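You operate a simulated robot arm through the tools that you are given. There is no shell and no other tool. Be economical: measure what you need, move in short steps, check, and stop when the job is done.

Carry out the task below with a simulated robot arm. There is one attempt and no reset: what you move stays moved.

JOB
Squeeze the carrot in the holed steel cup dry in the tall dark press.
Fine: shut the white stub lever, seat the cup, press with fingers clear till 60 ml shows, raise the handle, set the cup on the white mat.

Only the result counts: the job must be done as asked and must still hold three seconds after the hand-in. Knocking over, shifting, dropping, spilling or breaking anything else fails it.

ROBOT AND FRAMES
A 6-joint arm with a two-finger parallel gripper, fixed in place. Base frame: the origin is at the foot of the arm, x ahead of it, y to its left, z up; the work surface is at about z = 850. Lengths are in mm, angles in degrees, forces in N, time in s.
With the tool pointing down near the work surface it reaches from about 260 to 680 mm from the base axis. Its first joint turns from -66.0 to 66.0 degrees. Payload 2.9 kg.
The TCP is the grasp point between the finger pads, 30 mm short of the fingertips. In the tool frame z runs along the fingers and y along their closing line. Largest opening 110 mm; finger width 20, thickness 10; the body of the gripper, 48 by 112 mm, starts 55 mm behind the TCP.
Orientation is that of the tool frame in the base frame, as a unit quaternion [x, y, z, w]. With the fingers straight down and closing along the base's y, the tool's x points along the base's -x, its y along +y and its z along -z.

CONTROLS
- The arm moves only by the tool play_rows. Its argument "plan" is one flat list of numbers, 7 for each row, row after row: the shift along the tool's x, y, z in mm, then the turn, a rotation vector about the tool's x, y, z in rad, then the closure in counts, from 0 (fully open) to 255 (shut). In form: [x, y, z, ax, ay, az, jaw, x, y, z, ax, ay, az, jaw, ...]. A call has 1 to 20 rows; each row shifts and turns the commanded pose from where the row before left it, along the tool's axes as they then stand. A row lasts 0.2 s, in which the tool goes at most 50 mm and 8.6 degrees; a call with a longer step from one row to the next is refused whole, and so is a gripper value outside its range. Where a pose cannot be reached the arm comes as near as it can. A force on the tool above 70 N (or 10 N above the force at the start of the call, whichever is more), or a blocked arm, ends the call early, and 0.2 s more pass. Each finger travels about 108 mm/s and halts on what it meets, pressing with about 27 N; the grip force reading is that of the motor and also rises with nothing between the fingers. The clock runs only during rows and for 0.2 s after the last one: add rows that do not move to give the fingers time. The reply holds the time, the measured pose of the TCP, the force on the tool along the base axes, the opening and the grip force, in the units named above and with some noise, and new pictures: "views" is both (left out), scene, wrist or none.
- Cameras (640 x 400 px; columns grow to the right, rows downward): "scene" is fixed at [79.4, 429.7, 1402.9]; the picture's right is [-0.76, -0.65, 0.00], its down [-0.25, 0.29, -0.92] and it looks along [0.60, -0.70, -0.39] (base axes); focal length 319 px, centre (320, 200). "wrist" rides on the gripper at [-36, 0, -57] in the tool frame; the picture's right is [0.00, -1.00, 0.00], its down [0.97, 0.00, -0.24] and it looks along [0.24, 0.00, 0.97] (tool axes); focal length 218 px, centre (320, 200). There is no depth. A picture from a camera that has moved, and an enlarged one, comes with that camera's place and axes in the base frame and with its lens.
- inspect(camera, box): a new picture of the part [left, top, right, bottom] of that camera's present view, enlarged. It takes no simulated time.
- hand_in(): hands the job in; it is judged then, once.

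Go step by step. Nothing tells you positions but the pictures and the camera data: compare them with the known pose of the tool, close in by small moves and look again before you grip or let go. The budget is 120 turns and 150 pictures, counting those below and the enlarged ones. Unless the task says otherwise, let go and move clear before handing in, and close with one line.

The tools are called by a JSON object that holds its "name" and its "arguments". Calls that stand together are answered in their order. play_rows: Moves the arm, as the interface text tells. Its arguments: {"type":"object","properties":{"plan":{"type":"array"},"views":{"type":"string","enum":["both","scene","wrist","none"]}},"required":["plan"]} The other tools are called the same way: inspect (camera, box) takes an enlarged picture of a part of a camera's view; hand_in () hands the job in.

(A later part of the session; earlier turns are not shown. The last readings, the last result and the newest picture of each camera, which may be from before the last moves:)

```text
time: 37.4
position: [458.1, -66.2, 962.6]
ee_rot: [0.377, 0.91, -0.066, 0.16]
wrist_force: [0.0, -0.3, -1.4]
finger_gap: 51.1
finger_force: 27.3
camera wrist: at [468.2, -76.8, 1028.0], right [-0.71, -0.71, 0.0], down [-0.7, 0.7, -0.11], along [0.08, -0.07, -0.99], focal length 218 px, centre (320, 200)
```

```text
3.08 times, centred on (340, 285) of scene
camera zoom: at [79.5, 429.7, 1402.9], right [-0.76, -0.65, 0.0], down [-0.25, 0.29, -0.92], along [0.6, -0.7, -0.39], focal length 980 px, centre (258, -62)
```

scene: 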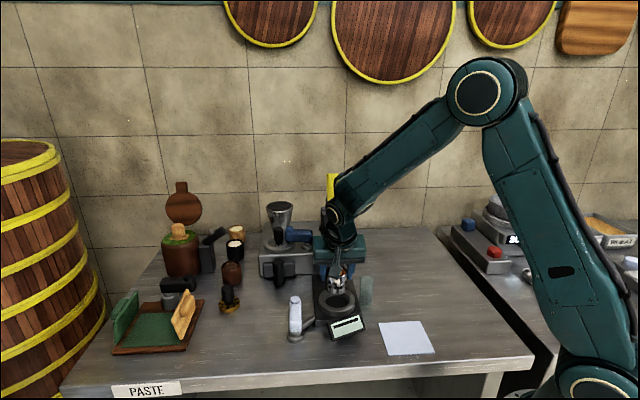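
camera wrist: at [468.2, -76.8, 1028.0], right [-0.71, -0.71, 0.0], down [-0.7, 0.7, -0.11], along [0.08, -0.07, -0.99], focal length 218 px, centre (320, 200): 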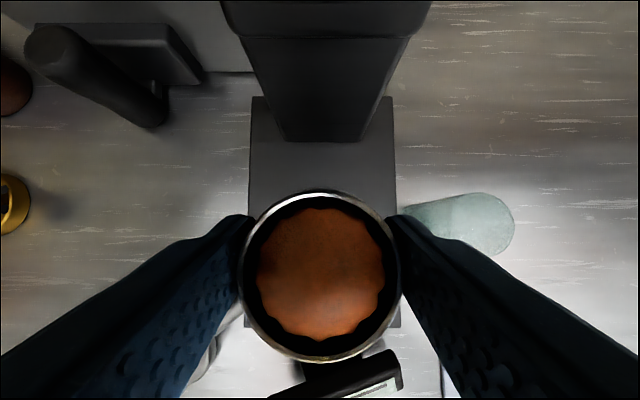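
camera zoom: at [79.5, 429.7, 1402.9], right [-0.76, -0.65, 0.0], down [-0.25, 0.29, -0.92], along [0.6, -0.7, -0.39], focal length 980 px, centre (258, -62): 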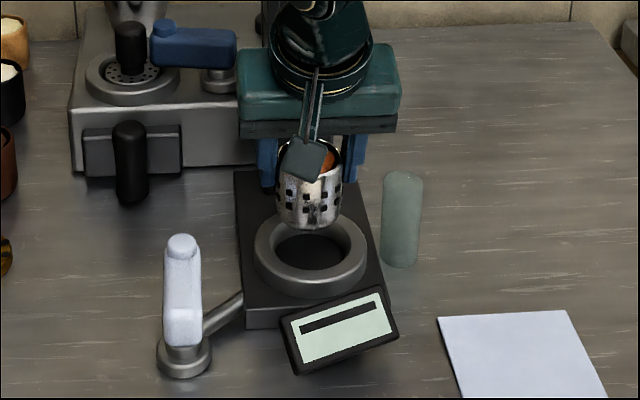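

The cup and the ring line up within about 1.5 mm. I'll correct that and lower gradually.

{"name": "play_rows", "arguments": {"plan": [5.1, -0.6, 14.1, 0, 0, 0, 255, 5.1, -0.6, 14.1, 0, 0, 0, 255, 1.7, 0, 4.7, 0, 0, 0, 255, 1.7, 0, 4.7, 0, 0, 0, 255, 0, 0, 0, 0, 0, 0, 255], "views": "wrist"}}

{"name": "inspect", "arguments": {"camera": "scene", "box": [280, 220, 400, 350]}}

```text
time: 38.6
position: [455.8, -67.0, 922.3]
ee_rot: [0.376, 0.91, -0.066, 0.16]
wrist_force: [-7.2, 6.2, 0.1]
finger_gap: 51.2
finger_force: 27.5
camera wrist: at [466.3, -76.8, 987.4], right [-0.71, -0.71, 0.0], down [-0.7, 0.7, -0.1], along [0.07, -0.07, -0.99], focal length 218 px, centre (320, 200)
```

wrist: 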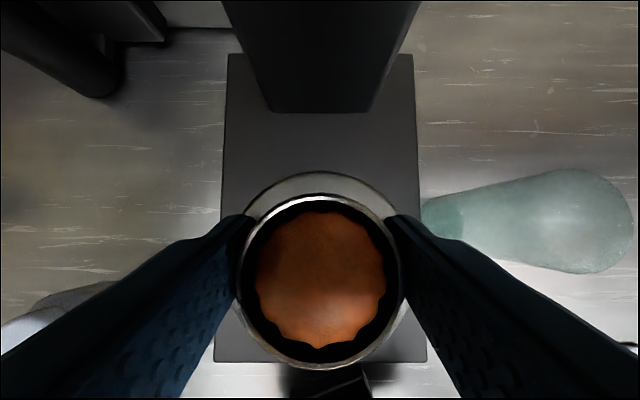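

```text
3.08 times, centred on (340, 285) of scene
camera zoom: at [79.3, 429.9, 1402.8], right [-0.76, -0.65, 0.0], down [-0.25, 0.29, -0.92], along [0.6, -0.7, -0.39], focal length 980 px, centre (258, -62)
```

zoom: 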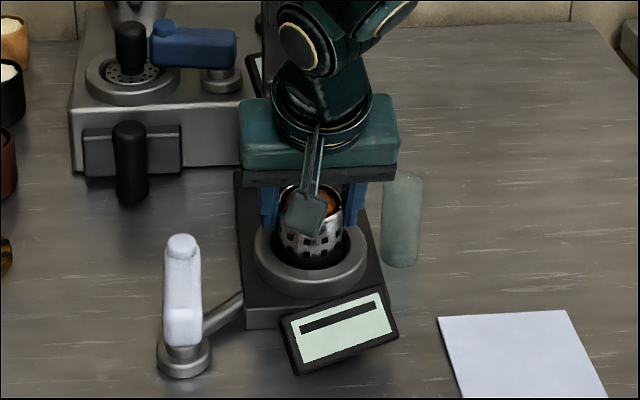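

The cup has entered the ring and touches its rear wall by a couple of mm. I'll ease back 2 mm and lower until it seats.

{"name": "play_rows", "arguments": {"plan": [1.9, 0, -0.7, 0, 0, 0, 255, 1, 0, 2.8, 0, 0, 0, 255, 1, 0, 2.8, 0, 0, 0, 255, 0, 0, 0, 0, 0, 0, 255], "views": "wrist"}}

{"name": "inspect", "arguments": {"camera": "scene", "box": [300, 260, 380, 340]}}

```text
time: 39.6
position: [455.9, -68.0, 918.0]
ee_rot: [0.377, 0.909, -0.066, 0.165]
wrist_force: [1.9, -7.2, 20.6]
finger_gap: 51.7
finger_force: 27.5
camera wrist: at [466.1, -76.6, 983.3], right [-0.71, -0.71, 0.0], down [-0.7, 0.7, -0.11], along [0.08, -0.08, -0.99], focal length 218 px, centre (320, 200)
```

wrist: 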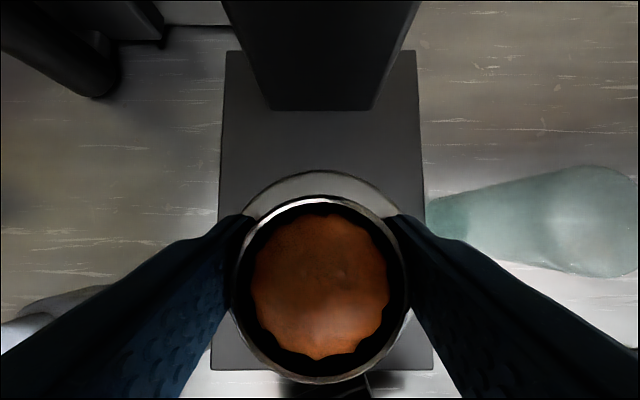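

```text
5.00 times, centred on (340, 300) of scene
camera zoom: at [79.2, 429.6, 1402.9], right [-0.76, -0.65, 0.0], down [-0.25, 0.29, -0.92], along [0.6, -0.7, -0.39], focal length 1593 px, centre (220, -300)
```

zoom: 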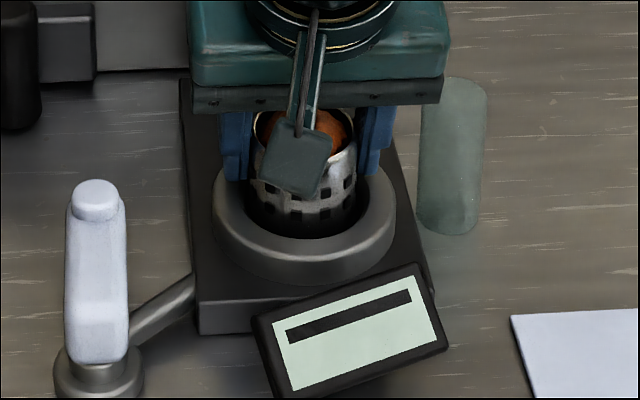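

Upward force shows the cup has bottomed at the expected height. I'll open modestly, rise along the tool and look.

{"name": "play_rows", "arguments": {"plan": [0, 0, 0, 0, 0, 0, 210, 0, 0, 0, 0, 0, 0, 120, 0, 0, 0, 0, 0, 0, 90, 0, 0, -20, 0, 0, 0, 90, 0, 0, -40, 0, 0, 0, 90], "views": "wrist"}}

{"name": "inspect", "arguments": {"camera": "scene", "box": [300, 260, 380, 340]}}

```text
time: 40.8
position: [439.1, -50.2, 972.9]
ee_rot: [0.377, 0.91, -0.067, 0.159]
wrist_force: [-1.0, 0.2, 0.7]
finger_gap: 71.2
finger_force: 0.1
camera wrist: at [449.2, -60.0, 1038.6], right [-0.71, -0.71, 0.0], down [-0.7, 0.7, -0.1], along [0.07, -0.07, -0.99], focal length 218 px, centre (320, 200)
```

wrist: 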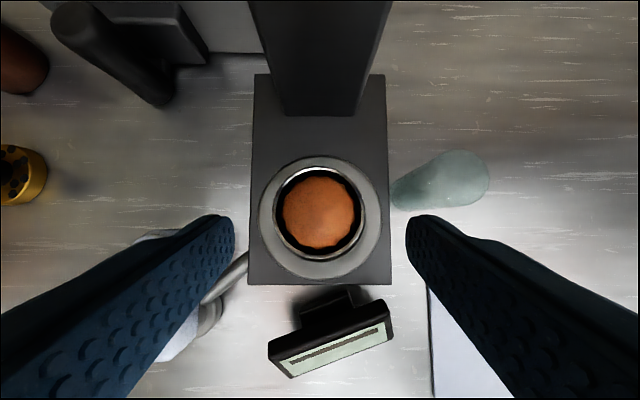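

```text
5.00 times, centred on (340, 300) of scene
camera zoom: at [79.4, 429.7, 1402.9], right [-0.76, -0.65, 0.0], down [-0.25, 0.29, -0.92], along [0.6, -0.7, -0.39], focal length 1593 px, centre (220, -300)
```

zoom: 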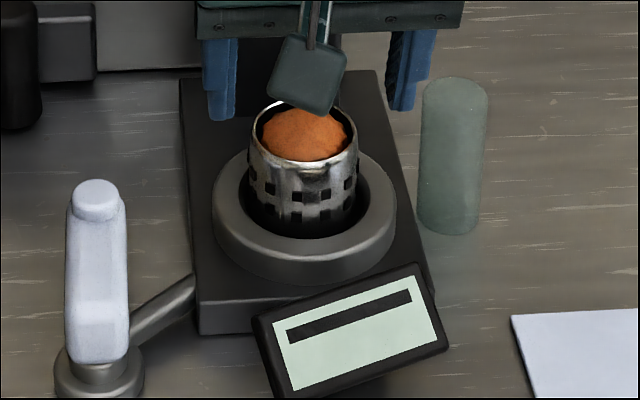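

The cup stands upright and centred in the ring. Next I rise in front of the press and come over toward the yellow handle with the fingers open, stopping short to check.

{"name": "play_rows", "arguments": {"plan": [-15.9, 0, -43.6, 0, 0, 0, 90, -15.9, 0, -43.6, 0, 0, 0, 50, -15.9, 0, -43.6, 0, 0, 0, 20, -15.9, 0, -43.6, 0, 0, 0, 20, -15.9, 0, -43.6, 0, 0, 0, 20, -44.8, -0.7, 16.3, 0, 0, 0, 20, -44.8, -0.7, 16.3, 0, 0, 0, 20]}}

```text
time: 42.4
position: [507.9, -118.2, 1207.0]
ee_rot: [0.377, 0.91, -0.065, 0.16]
wrist_force: [-0.2, -0.4, 0.3]
finger_gap: 101.6
finger_force: 0.1
camera wrist: at [517.8, -128.0, 1271.6], right [-0.71, -0.71, 0.0], down [-0.7, 0.7, -0.11], along [0.08, -0.07, -0.99], focal length 218 px, centre (320, 200)
```

scene: 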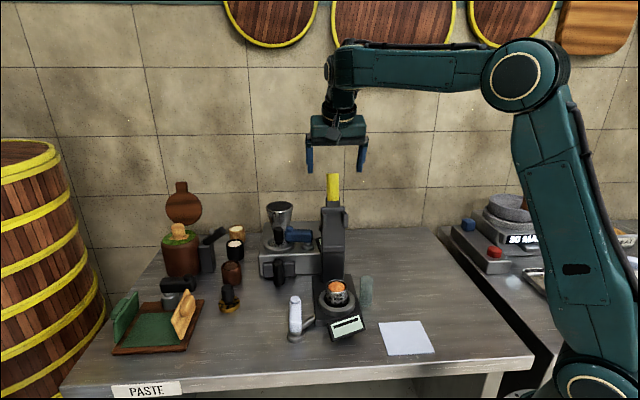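
wrist: 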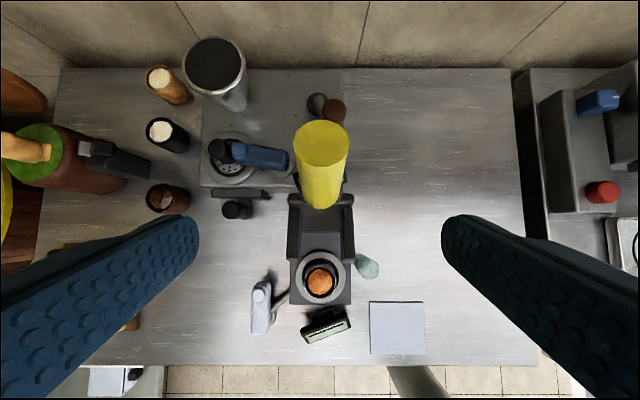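

The handle leans back about 12°, with its centre near 125 mm behind the ring axis at z 1138. I move over it, go down and grip.

{"name": "play_rows", "arguments": {"plan": [-24.4, 0, 8.9, 0, 0, 0, 20, -24.4, 0, 8.9, 0, 0, 0, 20, 11.8, 0, 32.4, 0, 0, 0, 20, 11.8, 0, 32.4, 0, 0, 0, 60, 0, 0, 0, 0, 0, 0, 160]}}

```text
time: 43.6
position: [544.2, -157.9, 1137.0]
ee_rot: [0.377, 0.91, -0.066, 0.161]
wrist_force: [0.6, -0.7, 0.3]
finger_gap: 41.0
finger_force: 0.1
camera wrist: at [555.1, -167.0, 1200.8], right [-0.71, -0.71, 0.0], down [-0.7, 0.7, -0.11], along [0.08, -0.07, -0.99], focal length 218 px, centre (320, 200)
```

scene: 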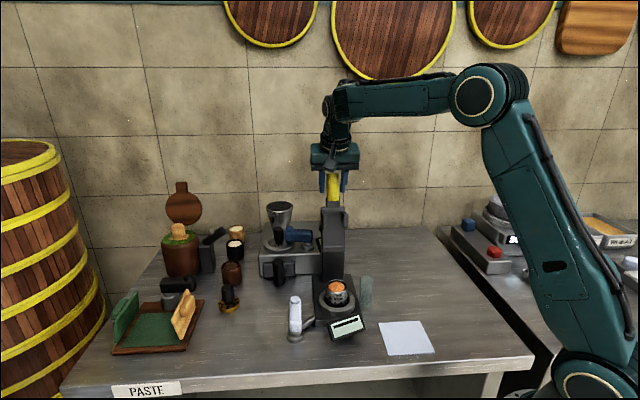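
wrist: 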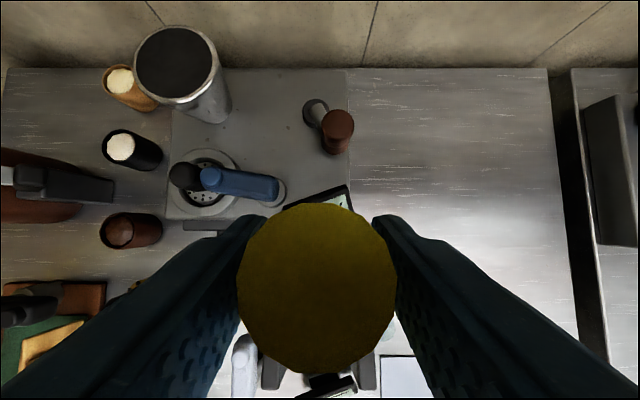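

The handle is squarely between the fingers. I'll grip it and test the first 10° of the swing forward.

{"name": "play_rows", "arguments": {"plan": [0, 0, 0, 0, 0, 0, 255, 0, 0, 0, 0, 0, 0, 255, 13.8, 0, -7.4, 0, 0, 0, 255, 14.4, 0, -6.2, 0, 0, 0, 255], "views": "scene"}}

```text
time: 44.6
position: [524.0, -135.5, 1140.6]
ee_rot: [0.375, 0.91, -0.065, 0.165]
wrist_force: [16.6, 1.7, 8.8]
finger_gap: 30.9
finger_force: 44.6
```

scene: 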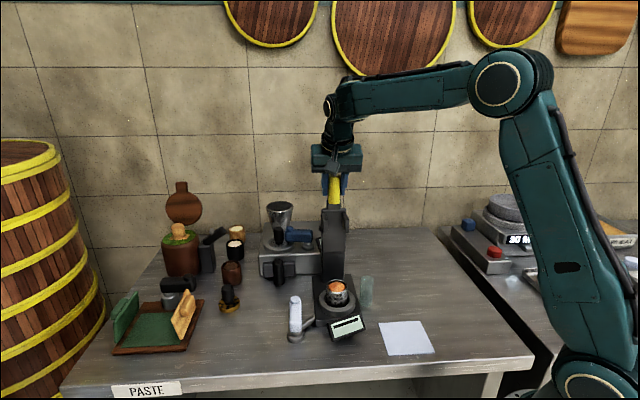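

{"name": "inspect", "arguments": {"camera": "scene", "box": [290, 130, 390, 310]}}

{"name": "inspect", "arguments": {"camera": "wrist", "box": [160, 160, 480, 400]}}

```text
2.22 times, centred on (340, 220) of scene
camera zoom: at [79.8, 429.9, 1402.8], right [-0.76, -0.65, 0.0], down [-0.25, 0.29, -0.92], along [0.6, -0.7, -0.39], focal length 708 px, centre (276, 156)
```

zoom: 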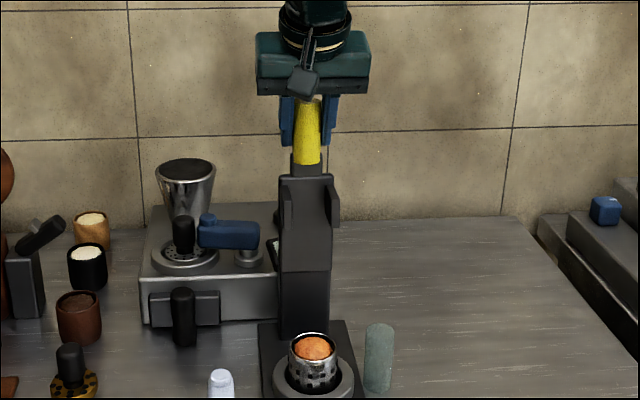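

```text
1.67 times, centred on (320, 280) of wrist
camera zoom: at [533.1, -144.3, 1205.9], right [-0.71, -0.71, 0.0], down [-0.7, 0.7, -0.11], along [0.08, -0.08, -0.99], focal length 364 px, centre (320, 67)
```

zoom: 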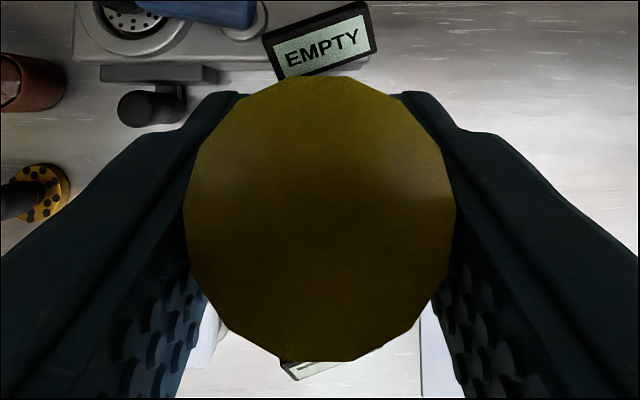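

The lever follows the hand with modest force. I'll continue the swing, easing a small sideways load and turning the wrist a little with it.

{"name": "play_rows", "arguments": {"plan": [17.9, 1.5, -5.7, 0, -0.05, 0, 255, 18.3, 0, -4.7, 0, -0.05, 0, 255, 18.4, 0, -3.8, 0, -0.05, 0, 255], "views": "scene"}}

```text
time: 45.4
position: [483.0, -94.7, 1131.1]
ee_rot: [0.373, 0.894, -0.094, 0.231]
wrist_force: [-5.8, -7.6, 23.8]
finger_gap: 30.8
finger_force: 44.9
```

scene: 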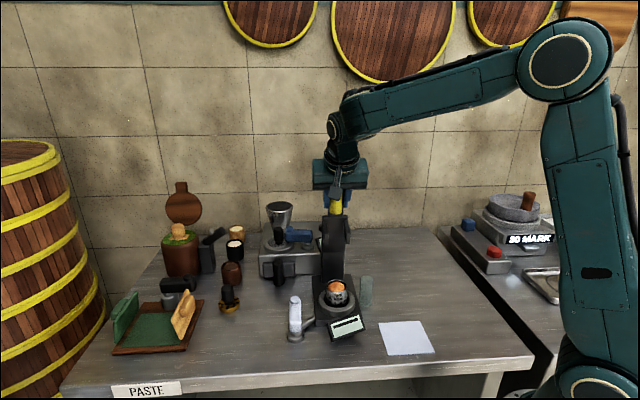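

{"name": "play_rows", "arguments": {"plan": [17.4, -0.7, -7.2, 0, -0.05, 0, 255, 20, 0, -1.7, 0, -0.05, 0, 255, 20, 0, -0.4, 0, -0.05, 0, 255, 20, 0, 1.2, 0, -0.05, 0, 255], "views": "scene"}}

{"name": "inspect", "arguments": {"camera": "scene", "box": [280, 180, 400, 345]}}

```text
time: 46.4
position: [435.2, -44.9, 1096.2]
ee_rot: [0.359, 0.868, -0.131, 0.317]
wrist_force: [-10.9, -9.8, 12.8]
finger_gap: 31.1
finger_force: 45.1
```

scene: 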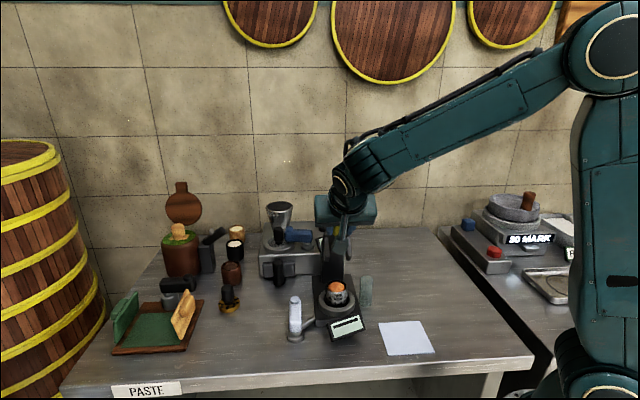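

```text
2.42 times, centred on (340, 262) of scene
camera zoom: at [78.9, 429.5, 1403.0], right [-0.76, -0.65, 0.0], down [-0.25, 0.29, -0.92], along [0.6, -0.7, -0.39], focal length 772 px, centre (272, 48)
```

zoom: 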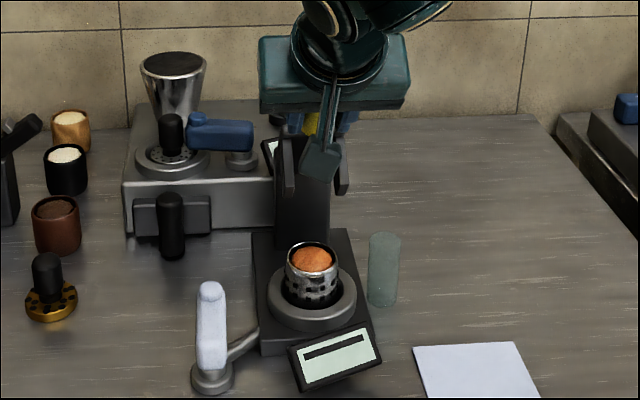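

{"name": "play_rows", "arguments": {"plan": [18.9, -1, 3.8, 0, -0.05, 0, 255, 19.6, 0, 4, 0, -0.05, 0, 255, 19.2, 0, 5.5, 0, -0.05, 0, 255], "views": "scene"}}

{"name": "inspect", "arguments": {"camera": "scene", "box": [280, 180, 400, 345]}}

```text
time: 47.2
position: [410.2, -23.7, 1047.1]
ee_rot: [0.348, 0.843, -0.157, 0.379]
wrist_force: [-14.0, 6.7, 13.8]
finger_gap: 30.6
finger_force: 44.7
```

scene: 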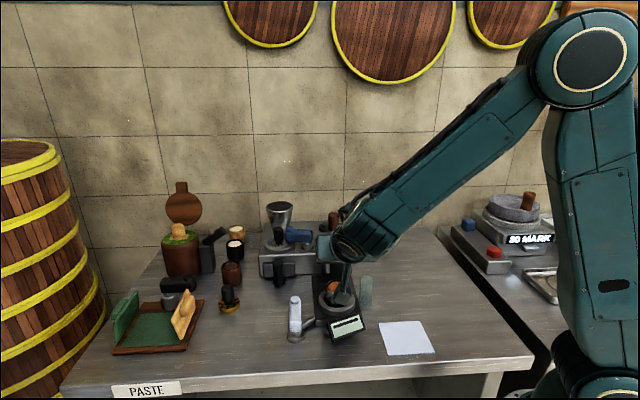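

```text
2.42 times, centred on (340, 262) of scene
camera zoom: at [78.8, 429.9, 1402.8], right [-0.76, -0.65, 0.0], down [-0.25, 0.29, -0.92], along [0.6, -0.7, -0.39], focal length 772 px, centre (272, 48)
```

zoom: 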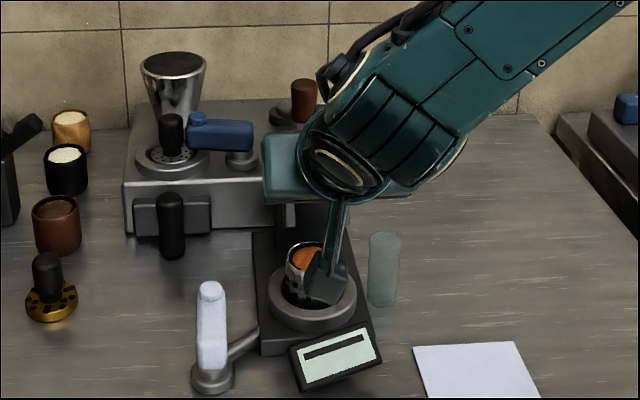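

{"name": "play_rows", "arguments": {"plan": [18.7, 0, 6.7, 0, -0.05, 0, 255, 18.2, 0, 8.2, 0, -0.05, 0, 255], "views": "wrist"}}

{"name": "inspect", "arguments": {"camera": "scene", "box": [280, 180, 400, 345]}}

```text
time: 47.8
position: [403.3, -13.0, 1008.6]
ee_rot: [0.339, 0.822, -0.175, 0.423]
wrist_force: [-8.3, 6.1, 9.0]
finger_gap: 30.4
finger_force: 45.3
camera wrist: at [384.2, 5.0, 1069.6], right [-0.71, -0.71, 0.0], down [-0.54, 0.54, -0.65], along [0.46, -0.46, -0.76], focal length 218 px, centre (320, 200)
```

wrist: 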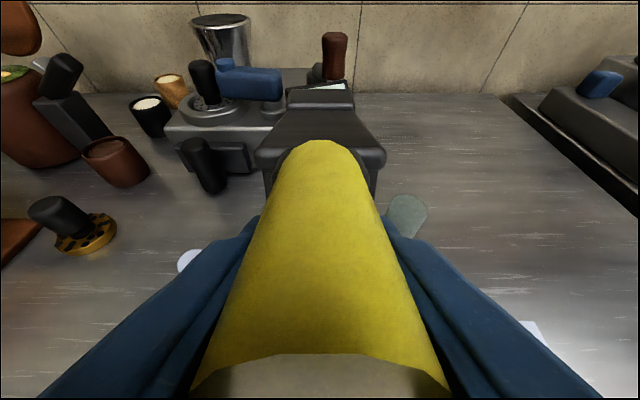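

```text
2.42 times, centred on (340, 262) of scene
camera zoom: at [79.0, 429.9, 1402.8], right [-0.76, -0.65, 0.0], down [-0.25, 0.29, -0.92], along [0.6, -0.7, -0.39], focal length 772 px, centre (272, 48)
```

zoom: 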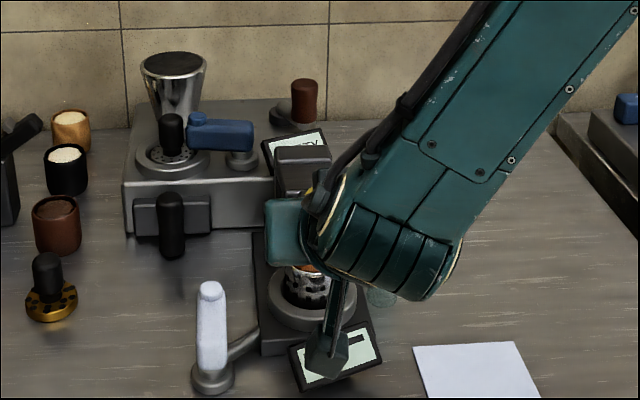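

{"name": "play_rows", "arguments": {"plan": [9, 0, 4.6, 0, -0.02, 0, 255, 8.9, 0, 4.6, 0, -0.02, 0, 255], "views": "none"}}

{"name": "inspect", "arguments": {"camera": "scene", "box": [290, 240, 390, 345]}}

```text
time: 48.4
position: [399.0, -10.1, 988.5]
ee_rot: [0.336, 0.813, -0.181, 0.438]
wrist_force: [-16.0, 11.5, 9.3]
finger_gap: 30.3
finger_force: 44.8
```

```text
3.81 times, centred on (340, 292) of scene
camera zoom: at [78.8, 430.1, 1402.8], right [-0.76, -0.65, 0.0], down [-0.25, 0.29, -0.92], along [0.6, -0.7, -0.39], focal length 1214 px, centre (244, -152)
```

zoom: 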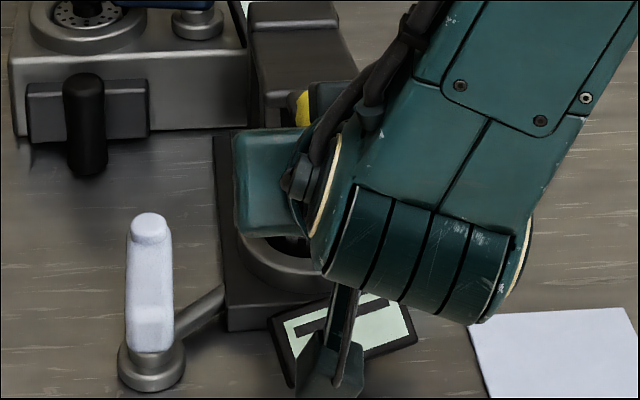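

{"name": "play_rows", "arguments": {"plan": [8.7, 0, 4.5, 0, -0.02, 0, 255, 8.2, 0, 4.9, 0, -0.02, 0, 255], "views": "none"}}

{"name": "inspect", "arguments": {"camera": "scene", "box": [290, 240, 390, 345]}}

```text
time: 49.0
position: [399.2, -8.8, 968.0]
ee_rot: [0.333, 0.805, -0.187, 0.454]
wrist_force: [-24.6, 20.9, 10.5]
finger_gap: 30.5
finger_force: 44.8
```

```text
3.81 times, centred on (340, 292) of scene
camera zoom: at [78.6, 430.4, 1402.7], right [-0.76, -0.65, 0.0], down [-0.25, 0.29, -0.92], along [0.6, -0.7, -0.39], focal length 1214 px, centre (244, -152)
```

zoom: 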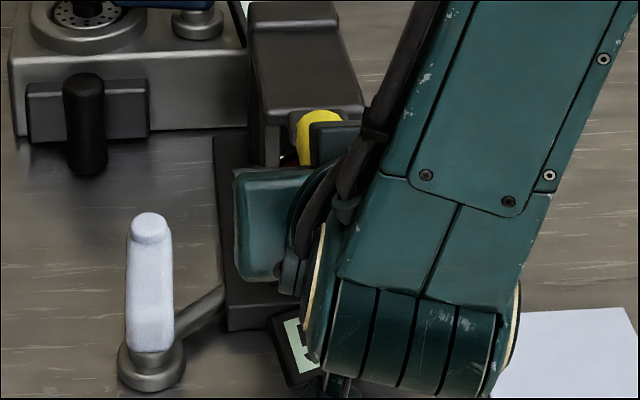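

{"name": "play_rows", "arguments": {"plan": [2.1, 0, -3.4, 0, 0, 0, 255, 6.8, 0, 4.1, 0, -0.02, 0, 255, 0, 0, 0, 0, 0, 0, 255], "views": "wrist"}}

```text
time: 49.8
position: [398.2, -8.6, 962.1]
ee_rot: [0.332, 0.799, -0.191, 0.464]
wrist_force: [26.4, -14.8, 1.8]
finger_gap: 30.5
finger_force: 45.4
camera wrist: at [375.5, 13.4, 1020.9], right [-0.71, -0.71, 0.0], down [-0.49, 0.49, -0.72], along [0.51, -0.51, -0.69], focal length 218 px, centre (320, 200)
```

wrist: 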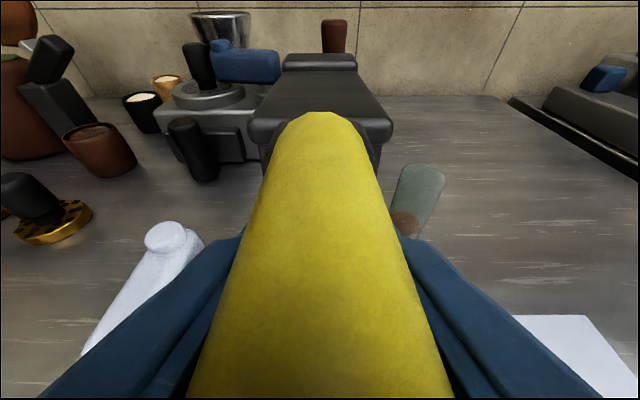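

Orange juice has begun to collect in the glass, so the pressing works. I'll check the display.

{"name": "inspect", "arguments": {"camera": "scene", "box": [290, 240, 390, 345]}}

{"name": "inspect", "arguments": {"camera": "wrist", "box": [360, 130, 480, 260]}}

```text
3.81 times, centred on (340, 292) of scene
camera zoom: at [80.2, 429.3, 1403.0], right [-0.76, -0.65, 0.0], down [-0.25, 0.29, -0.92], along [0.6, -0.7, -0.39], focal length 1214 px, centre (244, -152)
```

zoom: 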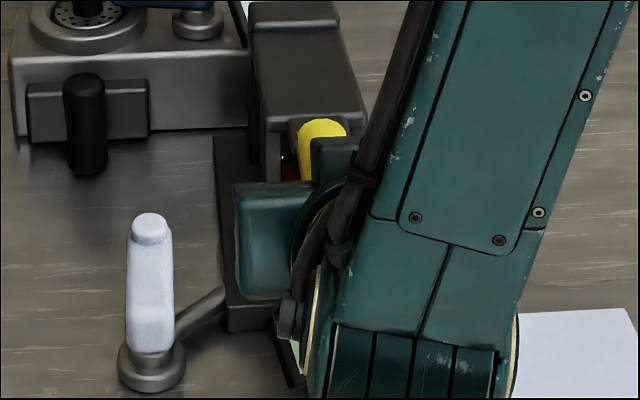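

```text
3.08 times, centred on (420, 195) of wrist
camera zoom: at [375.5, 13.4, 1020.9], right [-0.71, -0.71, 0.0], down [-0.49, 0.49, -0.72], along [0.51, -0.51, -0.69], focal length 672 px, centre (12, 215)
```

zoom: 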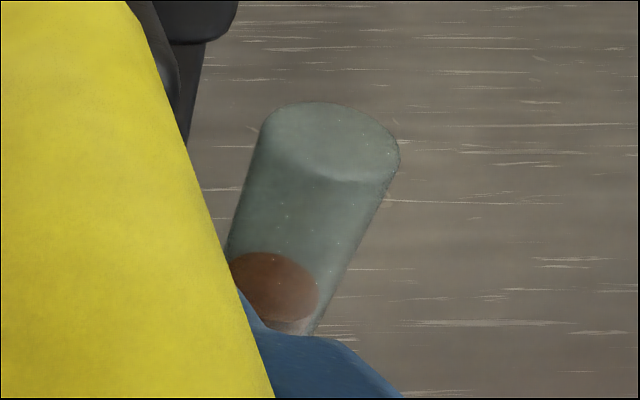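

{"name": "play_rows", "arguments": {"plan": [4.2, 0, 4.6, 0, 0, 0, 255, 5.2, 0, 2.9, 0, 0, 0, 255, 0, 0, 0, 0, 0, 0, 255, 0, 0, 0, 0, 0, 0, 255], "views": "wrist"}}

{"name": "inspect", "arguments": {"camera": "wrist", "box": [360, 130, 480, 260]}}

```text
time: 50.6
position: [397.8, -7.8, 956.6]
ee_rot: [0.329, 0.796, -0.193, 0.47]
wrist_force: [-20.0, 11.7, 24.0]
finger_gap: 30.6
finger_force: 44.8
stopped in row 3: the force on the tool passed its limit (the readings are from after the stop); the commanded pose is now the measured one
camera wrist: at [374.9, 14.0, 1014.3], right [-0.7, -0.71, 0.0], down [-0.48, 0.48, -0.73], along [0.52, -0.51, -0.68], focal length 218 px, centre (320, 200)
```

wrist: 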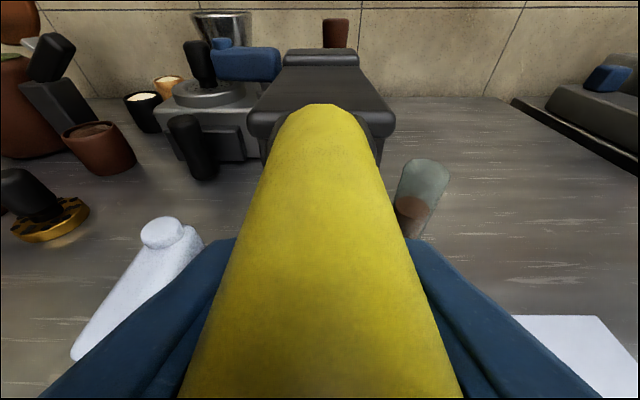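

```text
3.08 times, centred on (420, 195) of wrist
camera zoom: at [374.9, 14.0, 1014.3], right [-0.7, -0.71, 0.0], down [-0.48, 0.48, -0.73], along [0.52, -0.51, -0.68], focal length 672 px, centre (12, 215)
```

zoom: 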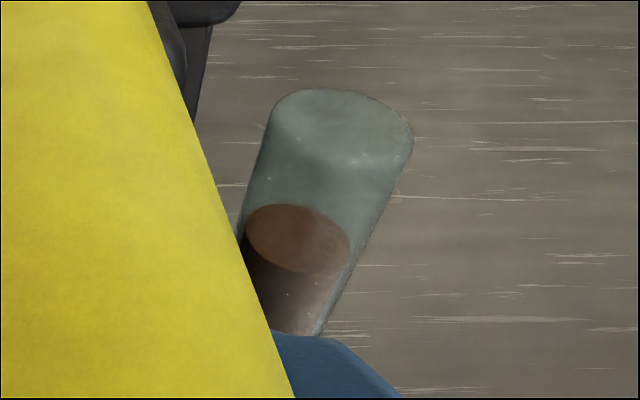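

The glass is roughly 40% full after the force cutoff. I'll press on in small steps.

{"name": "play_rows", "arguments": {"plan": [1.8, 0, 1, 0, 0, 0, 255, 0, 0, 0, 0, 0, 0, 255, 1.8, 0, 1, 0, 0, 0, 255, 0, 0, 0, 0, 0, 0, 255, 1.8, 0, 1, 0, 0, 0, 255, 0, 0, 0, 0, 0, 0, 255], "views": "none"}}

{"name": "inspect", "arguments": {"camera": "wrist", "box": [360, 130, 480, 260]}}

{"name": "inspect", "arguments": {"camera": "scene", "box": [290, 240, 390, 345]}}

```text
time: 51.3
position: [398.4, -9.5, 956.8]
ee_rot: [0.327, 0.794, -0.192, 0.475]
wrist_force: [-23.5, 13.1, 23.9]
finger_gap: 30.3
finger_force: 45.4
stopped in row 3: the force on the tool passed its limit (the readings are from after the stop); the commanded pose is now the measured one
```

```text
3.08 times, centred on (420, 195) of wrist
camera zoom: at [374.6, 14.2, 1014.2], right [-0.7, -0.71, 0.0], down [-0.48, 0.48, -0.74], along [0.53, -0.52, -0.67], focal length 672 px, centre (12, 215)
```

zoom: 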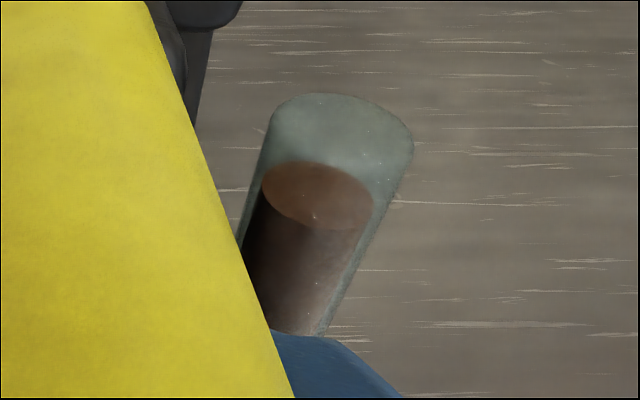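

```text
3.81 times, centred on (340, 292) of scene
camera zoom: at [78.5, 430.1, 1402.8], right [-0.76, -0.65, 0.0], down [-0.25, 0.29, -0.92], along [0.6, -0.7, -0.39], focal length 1214 px, centre (244, -152)
```

zoom: 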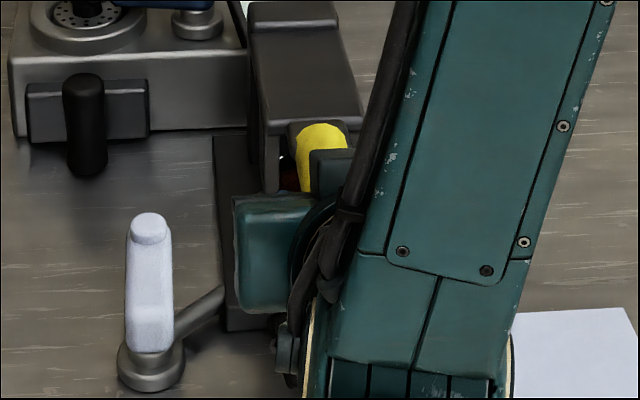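

Juice keeps flowing while the press is held. I'll hold briefly and look again.

{"name": "play_rows", "arguments": {"plan": [0, 0, 0, 0, 0, 0, 255, 0, 0, 0, 0, 0, 0, 255], "views": "none"}}

{"name": "inspect", "arguments": {"camera": "wrist", "box": [360, 130, 480, 260]}}

```text
time: 51.9
position: [398.1, -9.0, 957.0]
ee_rot: [0.328, 0.794, -0.193, 0.474]
wrist_force: [-37.6, 20.5, 35.0]
finger_gap: 30.3
finger_force: 45.1
```

```text
3.08 times, centred on (420, 195) of wrist
camera zoom: at [374.6, 14.2, 1014.1], right [-0.7, -0.71, 0.0], down [-0.48, 0.48, -0.74], along [0.53, -0.52, -0.67], focal length 672 px, centre (12, 215)
```

zoom: 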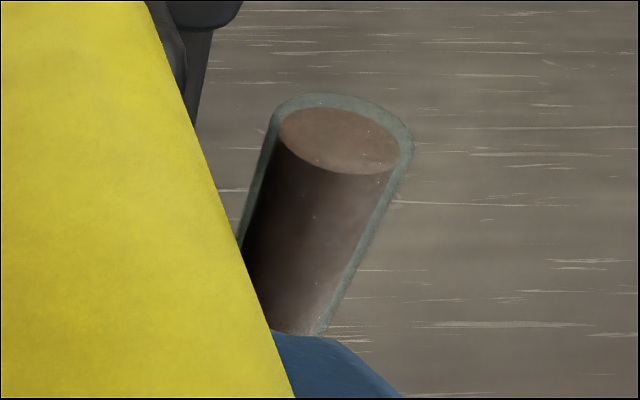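

The glass is about 90% full. I'll raise the handle partway now to stop the flow and read the display.

{"name": "play_rows", "arguments": {"plan": [-10.4, 0, -3.9, 0, 0.03, 0, 255, -17.8, 0, -9.2, 0, 0.04, 0, 255, -19.2, 0, -8, 0, 0.05, 0, 255, -19.5, 0, -7.1, 0, 0.05, 0, 255, -18.7, 0, -5.2, 0, 0.05, 0, 255], "views": "wrist"}}

{"name": "inspect", "arguments": {"camera": "scene", "box": [290, 240, 390, 345]}}

```text
time: 53.1
position: [413.9, -23.8, 1045.7]
ee_rot: [0.348, 0.841, -0.156, 0.383]
wrist_force: [16.5, -8.3, -19.8]
finger_gap: 30.6
finger_force: 45.1
camera wrist: at [400.1, -11.4, 1108.8], right [-0.7, -0.71, 0.0], down [-0.58, 0.58, -0.57], along [0.41, -0.4, -0.82], focal length 218 px, centre (320, 200)
```

wrist: 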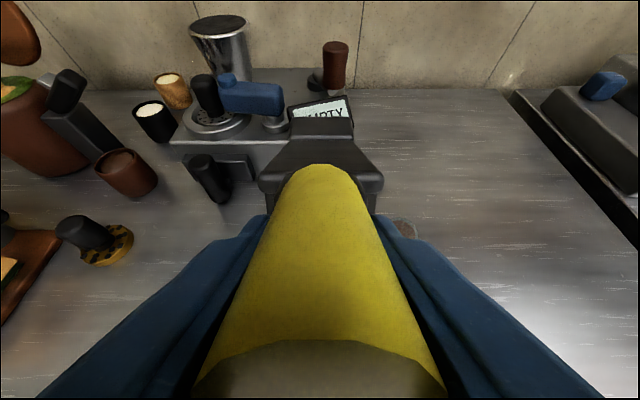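

```text
3.81 times, centred on (340, 292) of scene
camera zoom: at [80.3, 429.4, 1402.9], right [-0.76, -0.65, 0.0], down [-0.25, 0.29, -0.92], along [0.6, -0.7, -0.39], focal length 1214 px, centre (244, -152)
```

zoom: 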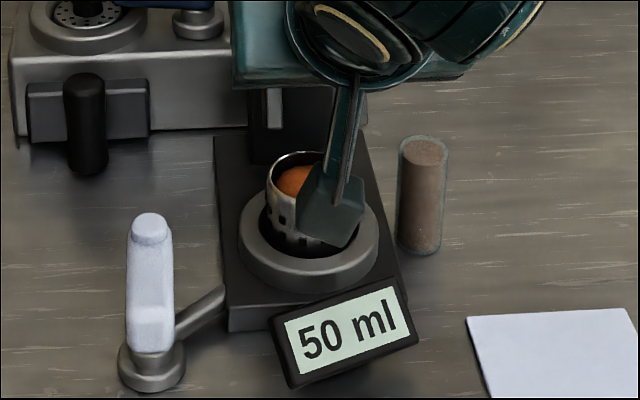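

The display reads 50 ml, so a little more pressing is needed. First I'll check that the cup still sits straight.

{"name": "inspect", "arguments": {"camera": "scene", "box": [315, 265, 375, 325]}}

```text
6.67 times, centred on (345, 295) of scene
camera zoom: at [80.3, 429.4, 1402.9], right [-0.76, -0.65, 0.0], down [-0.25, 0.29, -0.92], along [0.6, -0.7, -0.39], focal length 2124 px, centre (153, -433)
```

zoom: 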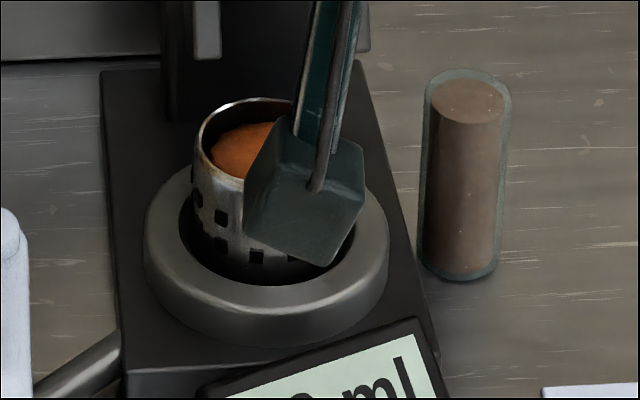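

The cup sits fine in the ring. I'll press down again briefly.

{"name": "play_rows", "arguments": {"plan": [18.7, 0, 4.4, 0, -0.05, 0, 255, 19.4, 0, 7.7, 0, -0.05, 0, 255, 18.7, 0, 9.1, 0, -0.05, 0, 255, 17.6, 0, 9.5, 0, -0.04, 0, 255, 9.4, 0, 4.9, 0, -0.03, 0, 255], "views": "none"}}

{"name": "inspect", "arguments": {"camera": "wrist", "box": [360, 130, 480, 260]}}

```text
time: 54.3
position: [400.0, -10.5, 959.7]
ee_rot: [0.329, 0.792, -0.195, 0.476]
wrist_force: [-23.1, -19.1, 34.5]
finger_gap: 30.4
finger_force: 45.6
```

```text
3.08 times, centred on (420, 195) of wrist
camera zoom: at [375.3, 13.6, 1016.8], right [-0.71, -0.71, 0.0], down [-0.47, 0.48, -0.74], along [0.53, -0.52, -0.67], focal length 672 px, centre (12, 215)
```

zoom: 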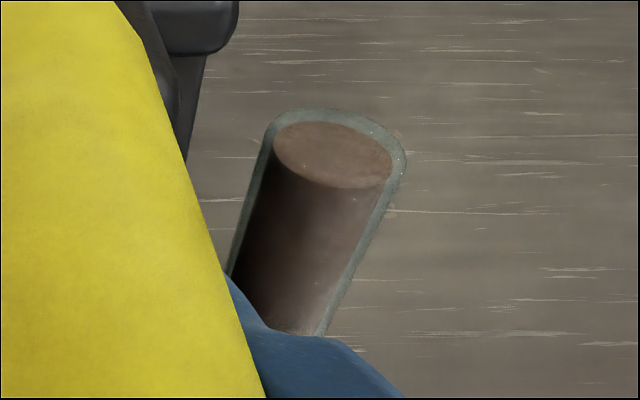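

{"name": "play_rows", "arguments": {"plan": [2.6, -1.2, 1.4, 0, 0, 0, 255, 1.8, 0, 1, 0, 0, 0, 255], "views": "none"}}

{"name": "inspect", "arguments": {"camera": "wrist", "box": [360, 130, 480, 260]}}

```text
time: 54.9
position: [398.6, -10.0, 958.2]
ee_rot: [0.327, 0.789, -0.196, 0.483]
wrist_force: [-19.4, 7.4, 23.7]
finger_gap: 30.6
finger_force: 45.1
stopped in row 2: the force on the tool passed its limit (the readings are from after the stop); the commanded pose is now the measured one
```

```text
3.08 times, centred on (420, 195) of wrist
camera zoom: at [374.7, 14.0, 1016.0], right [-0.7, -0.71, -0.01], down [-0.46, 0.47, -0.75], along [0.54, -0.53, -0.66], focal length 672 px, centre (12, 215)
```

zoom: 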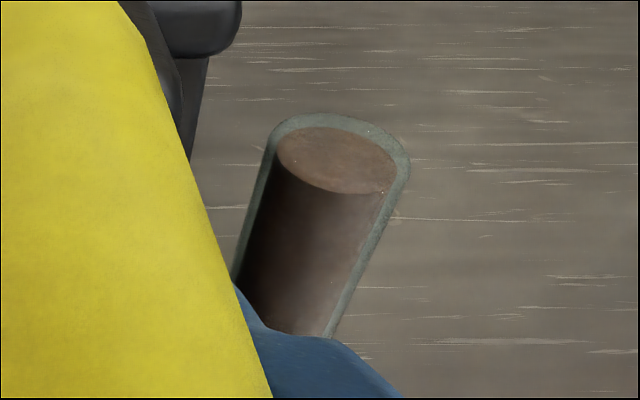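

{"name": "play_rows", "arguments": {"plan": [0.9, 0, -1.8, 0, 0, 0, 255, 0.9, 0, 0.5, 0, 0, 0, 255, 0.9, 0, 0.5, 0, 0, 0, 255, 0.9, 0, 0.5, 0, 0, 0, 255], "views": "none"}}

{"name": "inspect", "arguments": {"camera": "wrist", "box": [360, 130, 480, 260]}}

```text
time: 55.9
position: [398.9, -10.5, 957.6]
ee_rot: [0.325, 0.787, -0.197, 0.487]
wrist_force: [-6.9, -8.8, 43.5]
finger_gap: 30.5
finger_force: 45.1
```

```text
3.08 times, centred on (420, 195) of wrist
camera zoom: at [374.2, 14.5, 1015.1], right [-0.7, -0.71, -0.01], down [-0.46, 0.46, -0.76], along [0.54, -0.53, -0.65], focal length 672 px, centre (12, 215)
```

zoom: 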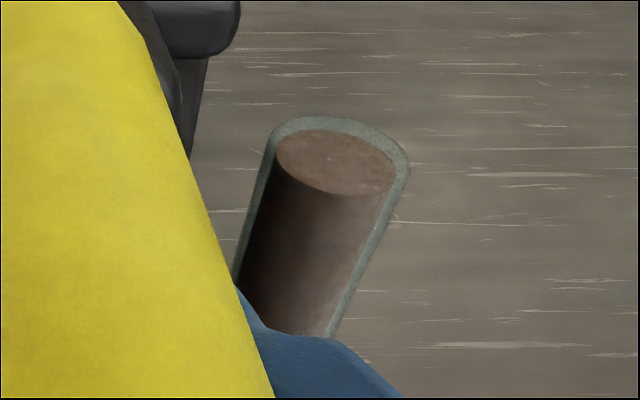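

{"name": "play_rows", "arguments": {"plan": [0.9, 0, 0.5, 0, 0, 0, 255, 0.9, 0, 0.5, 0, 0, 0, 255, 0, 0, 0, 0, 0, 0, 255, 0, 0, 0, 0, 0, 0, 255], "views": "none"}}

{"name": "inspect", "arguments": {"camera": "wrist", "box": [360, 130, 480, 260]}}

{"name": "inspect", "arguments": {"camera": "scene", "box": [290, 240, 390, 345]}}

```text
time: 56.9
position: [399.4, -9.8, 956.4]
ee_rot: [0.325, 0.786, -0.197, 0.488]
wrist_force: [-32.6, 5.0, 60.8]
finger_gap: 30.4
finger_force: 44.8
```

```text
3.08 times, centred on (420, 195) of wrist
camera zoom: at [374.0, 14.7, 1014.0], right [-0.7, -0.71, -0.01], down [-0.46, 0.46, -0.76], along [0.55, -0.53, -0.65], focal length 672 px, centre (12, 215)
```

zoom: 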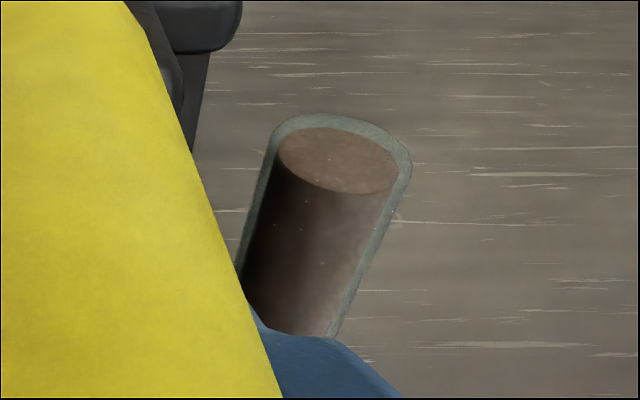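

```text
3.81 times, centred on (340, 292) of scene
camera zoom: at [77.8, 429.9, 1402.9], right [-0.76, -0.65, 0.0], down [-0.25, 0.29, -0.92], along [0.6, -0.7, -0.39], focal length 1214 px, centre (244, -152)
```

zoom: 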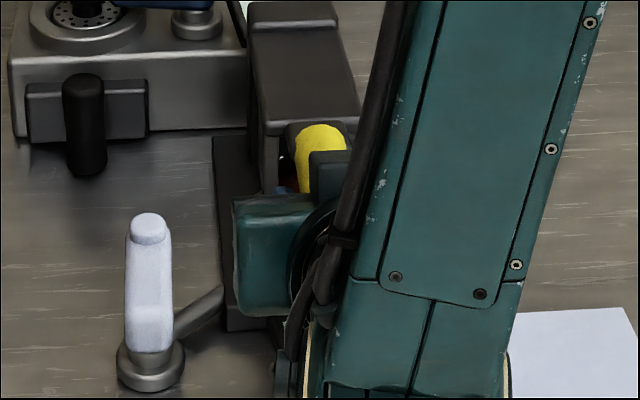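

Level seems steady now under 60 N. I'll raise partway and read the display again.

{"name": "play_rows", "arguments": {"plan": [-10.3, 0, -4.2, 0, 0.04, 0, 255, -17.8, 0, -9.2, 0, 0.05, 0, 255, -19.2, 0, -8, 0, 0.05, 0, 255, -19.5, 0, -7.1, 0, 0.05, 0, 255, -18.7, 0, -5.2, 0, 0.05, 0, 255], "views": "none"}}

{"name": "inspect", "arguments": {"camera": "scene", "box": [290, 240, 390, 345]}}

```text
time: 58.1
position: [411.8, -22.8, 1041.9]
ee_rot: [0.347, 0.842, -0.154, 0.383]
wrist_force: [12.2, -10.6, -16.9]
finger_gap: 30.7
finger_force: 45.0
```

```text
3.81 times, centred on (340, 292) of scene
camera zoom: at [80.1, 429.4, 1403.0], right [-0.76, -0.65, 0.0], down [-0.25, 0.29, -0.92], along [0.6, -0.7, -0.39], focal length 1214 px, centre (244, -152)
```

zoom: 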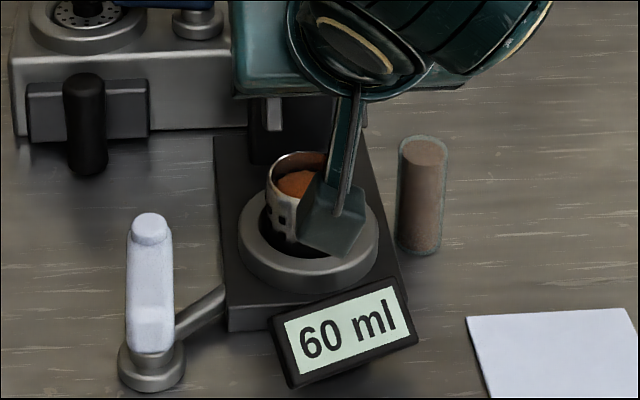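

60 ml is showing. Now I swing the handle back up, first half of the arc.

{"name": "play_rows", "arguments": {"plan": [-22.8, 0, -8.7, 0, 0.05, 0, 255, -22.7, 0, -3.2, 0, 0.05, 0, 255, -22.9, 0, -1.3, 0, 0.05, 0, 255, -22.9, 0, 0.8, 0, 0.05, 0, 255, -22.6, 0, 2.9, 0, 0.05, 0, 255], "views": "scene"}}

```text
time: 59.3
position: [462.0, -74.1, 1124.2]
ee_rot: [0.364, 0.884, -0.11, 0.274]
wrist_force: [-4.3, 2.2, -14.4]
finger_gap: 30.7
finger_force: 45.0
```

scene: 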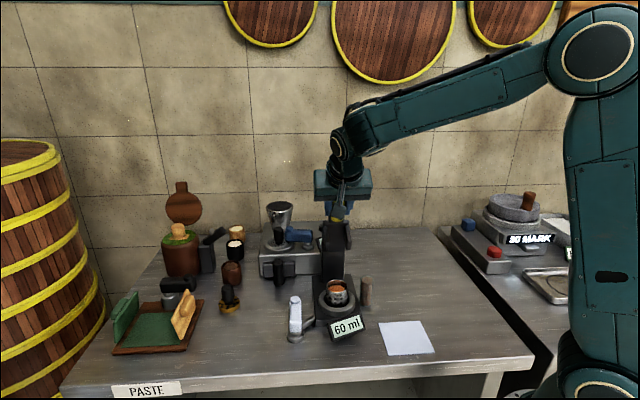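

{"name": "play_rows", "arguments": {"plan": [-22.4, 0, 4.9, 0, 0.05, 0, 255, -21.8, 0, 6.9, 0, 0.05, 0, 255, -21.2, 0, 8.8, 0, 0.05, 0, 255, -20.2, 0, 10.6, 0, 0.05, 0, 255, -14, 0, 9, 0, 0.04, 0, 255]}}

```text
time: 60.5
position: [538.6, -150.2, 1136.5]
ee_rot: [0.376, 0.909, -0.067, 0.166]
wrist_force: [-14.9, -2.7, -3.1]
finger_gap: 30.6
finger_force: 44.5
camera wrist: at [547.9, -159.2, 1202.0], right [-0.7, -0.71, -0.01], down [-0.7, 0.7, -0.12], along [0.09, -0.08, -0.99], focal length 218 px, centre (320, 200)
```

scene: 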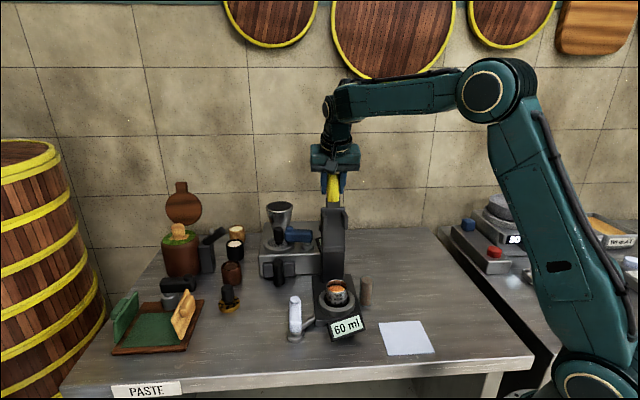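
wrist: 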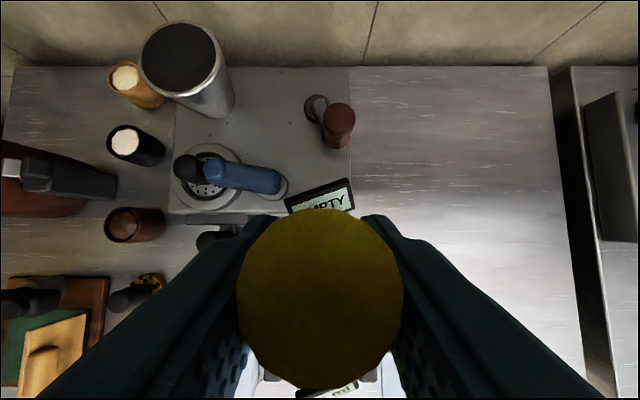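

The handle is almost back. I push the last 8 mm to its original lean, then release and rise.

{"name": "play_rows", "arguments": {"plan": [-4, 0, 2.5, 0, 0, 0, 255, -3.5, 0, 2.3, 0, 0, 0, 255, 0, 0, 0, 0, 0, 0, 200, 0, 0, 0, 0, 0, 0, 80, 0, 0, 0, 0, 0, 0, 20]}}

```text
time: 61.7
position: [547.2, -153.7, 1137.0]
ee_rot: [0.374, 0.91, -0.065, 0.169]
wrist_force: [-1.0, -0.3, 0.4]
finger_gap: 101.3
finger_force: 0.0
camera wrist: at [556.3, -164.4, 1201.9], right [-0.7, -0.71, -0.01], down [-0.71, 0.7, -0.12], along [0.09, -0.08, -0.99], focal length 218 px, centre (320, 200)
```

scene: 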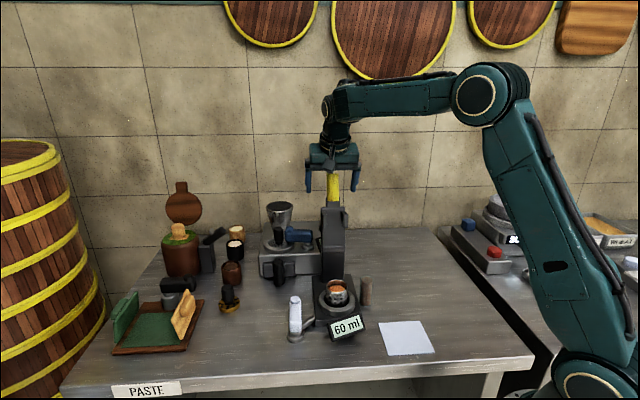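
wrist: 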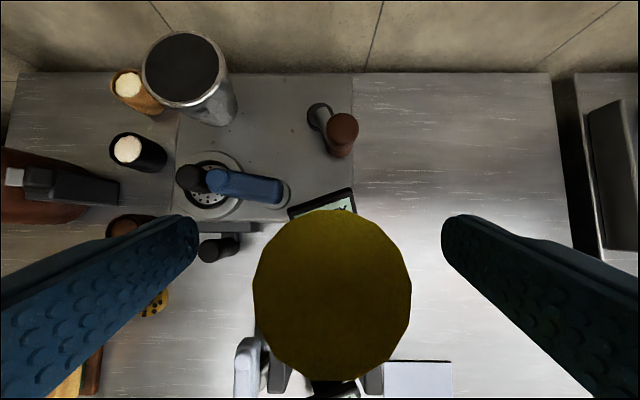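

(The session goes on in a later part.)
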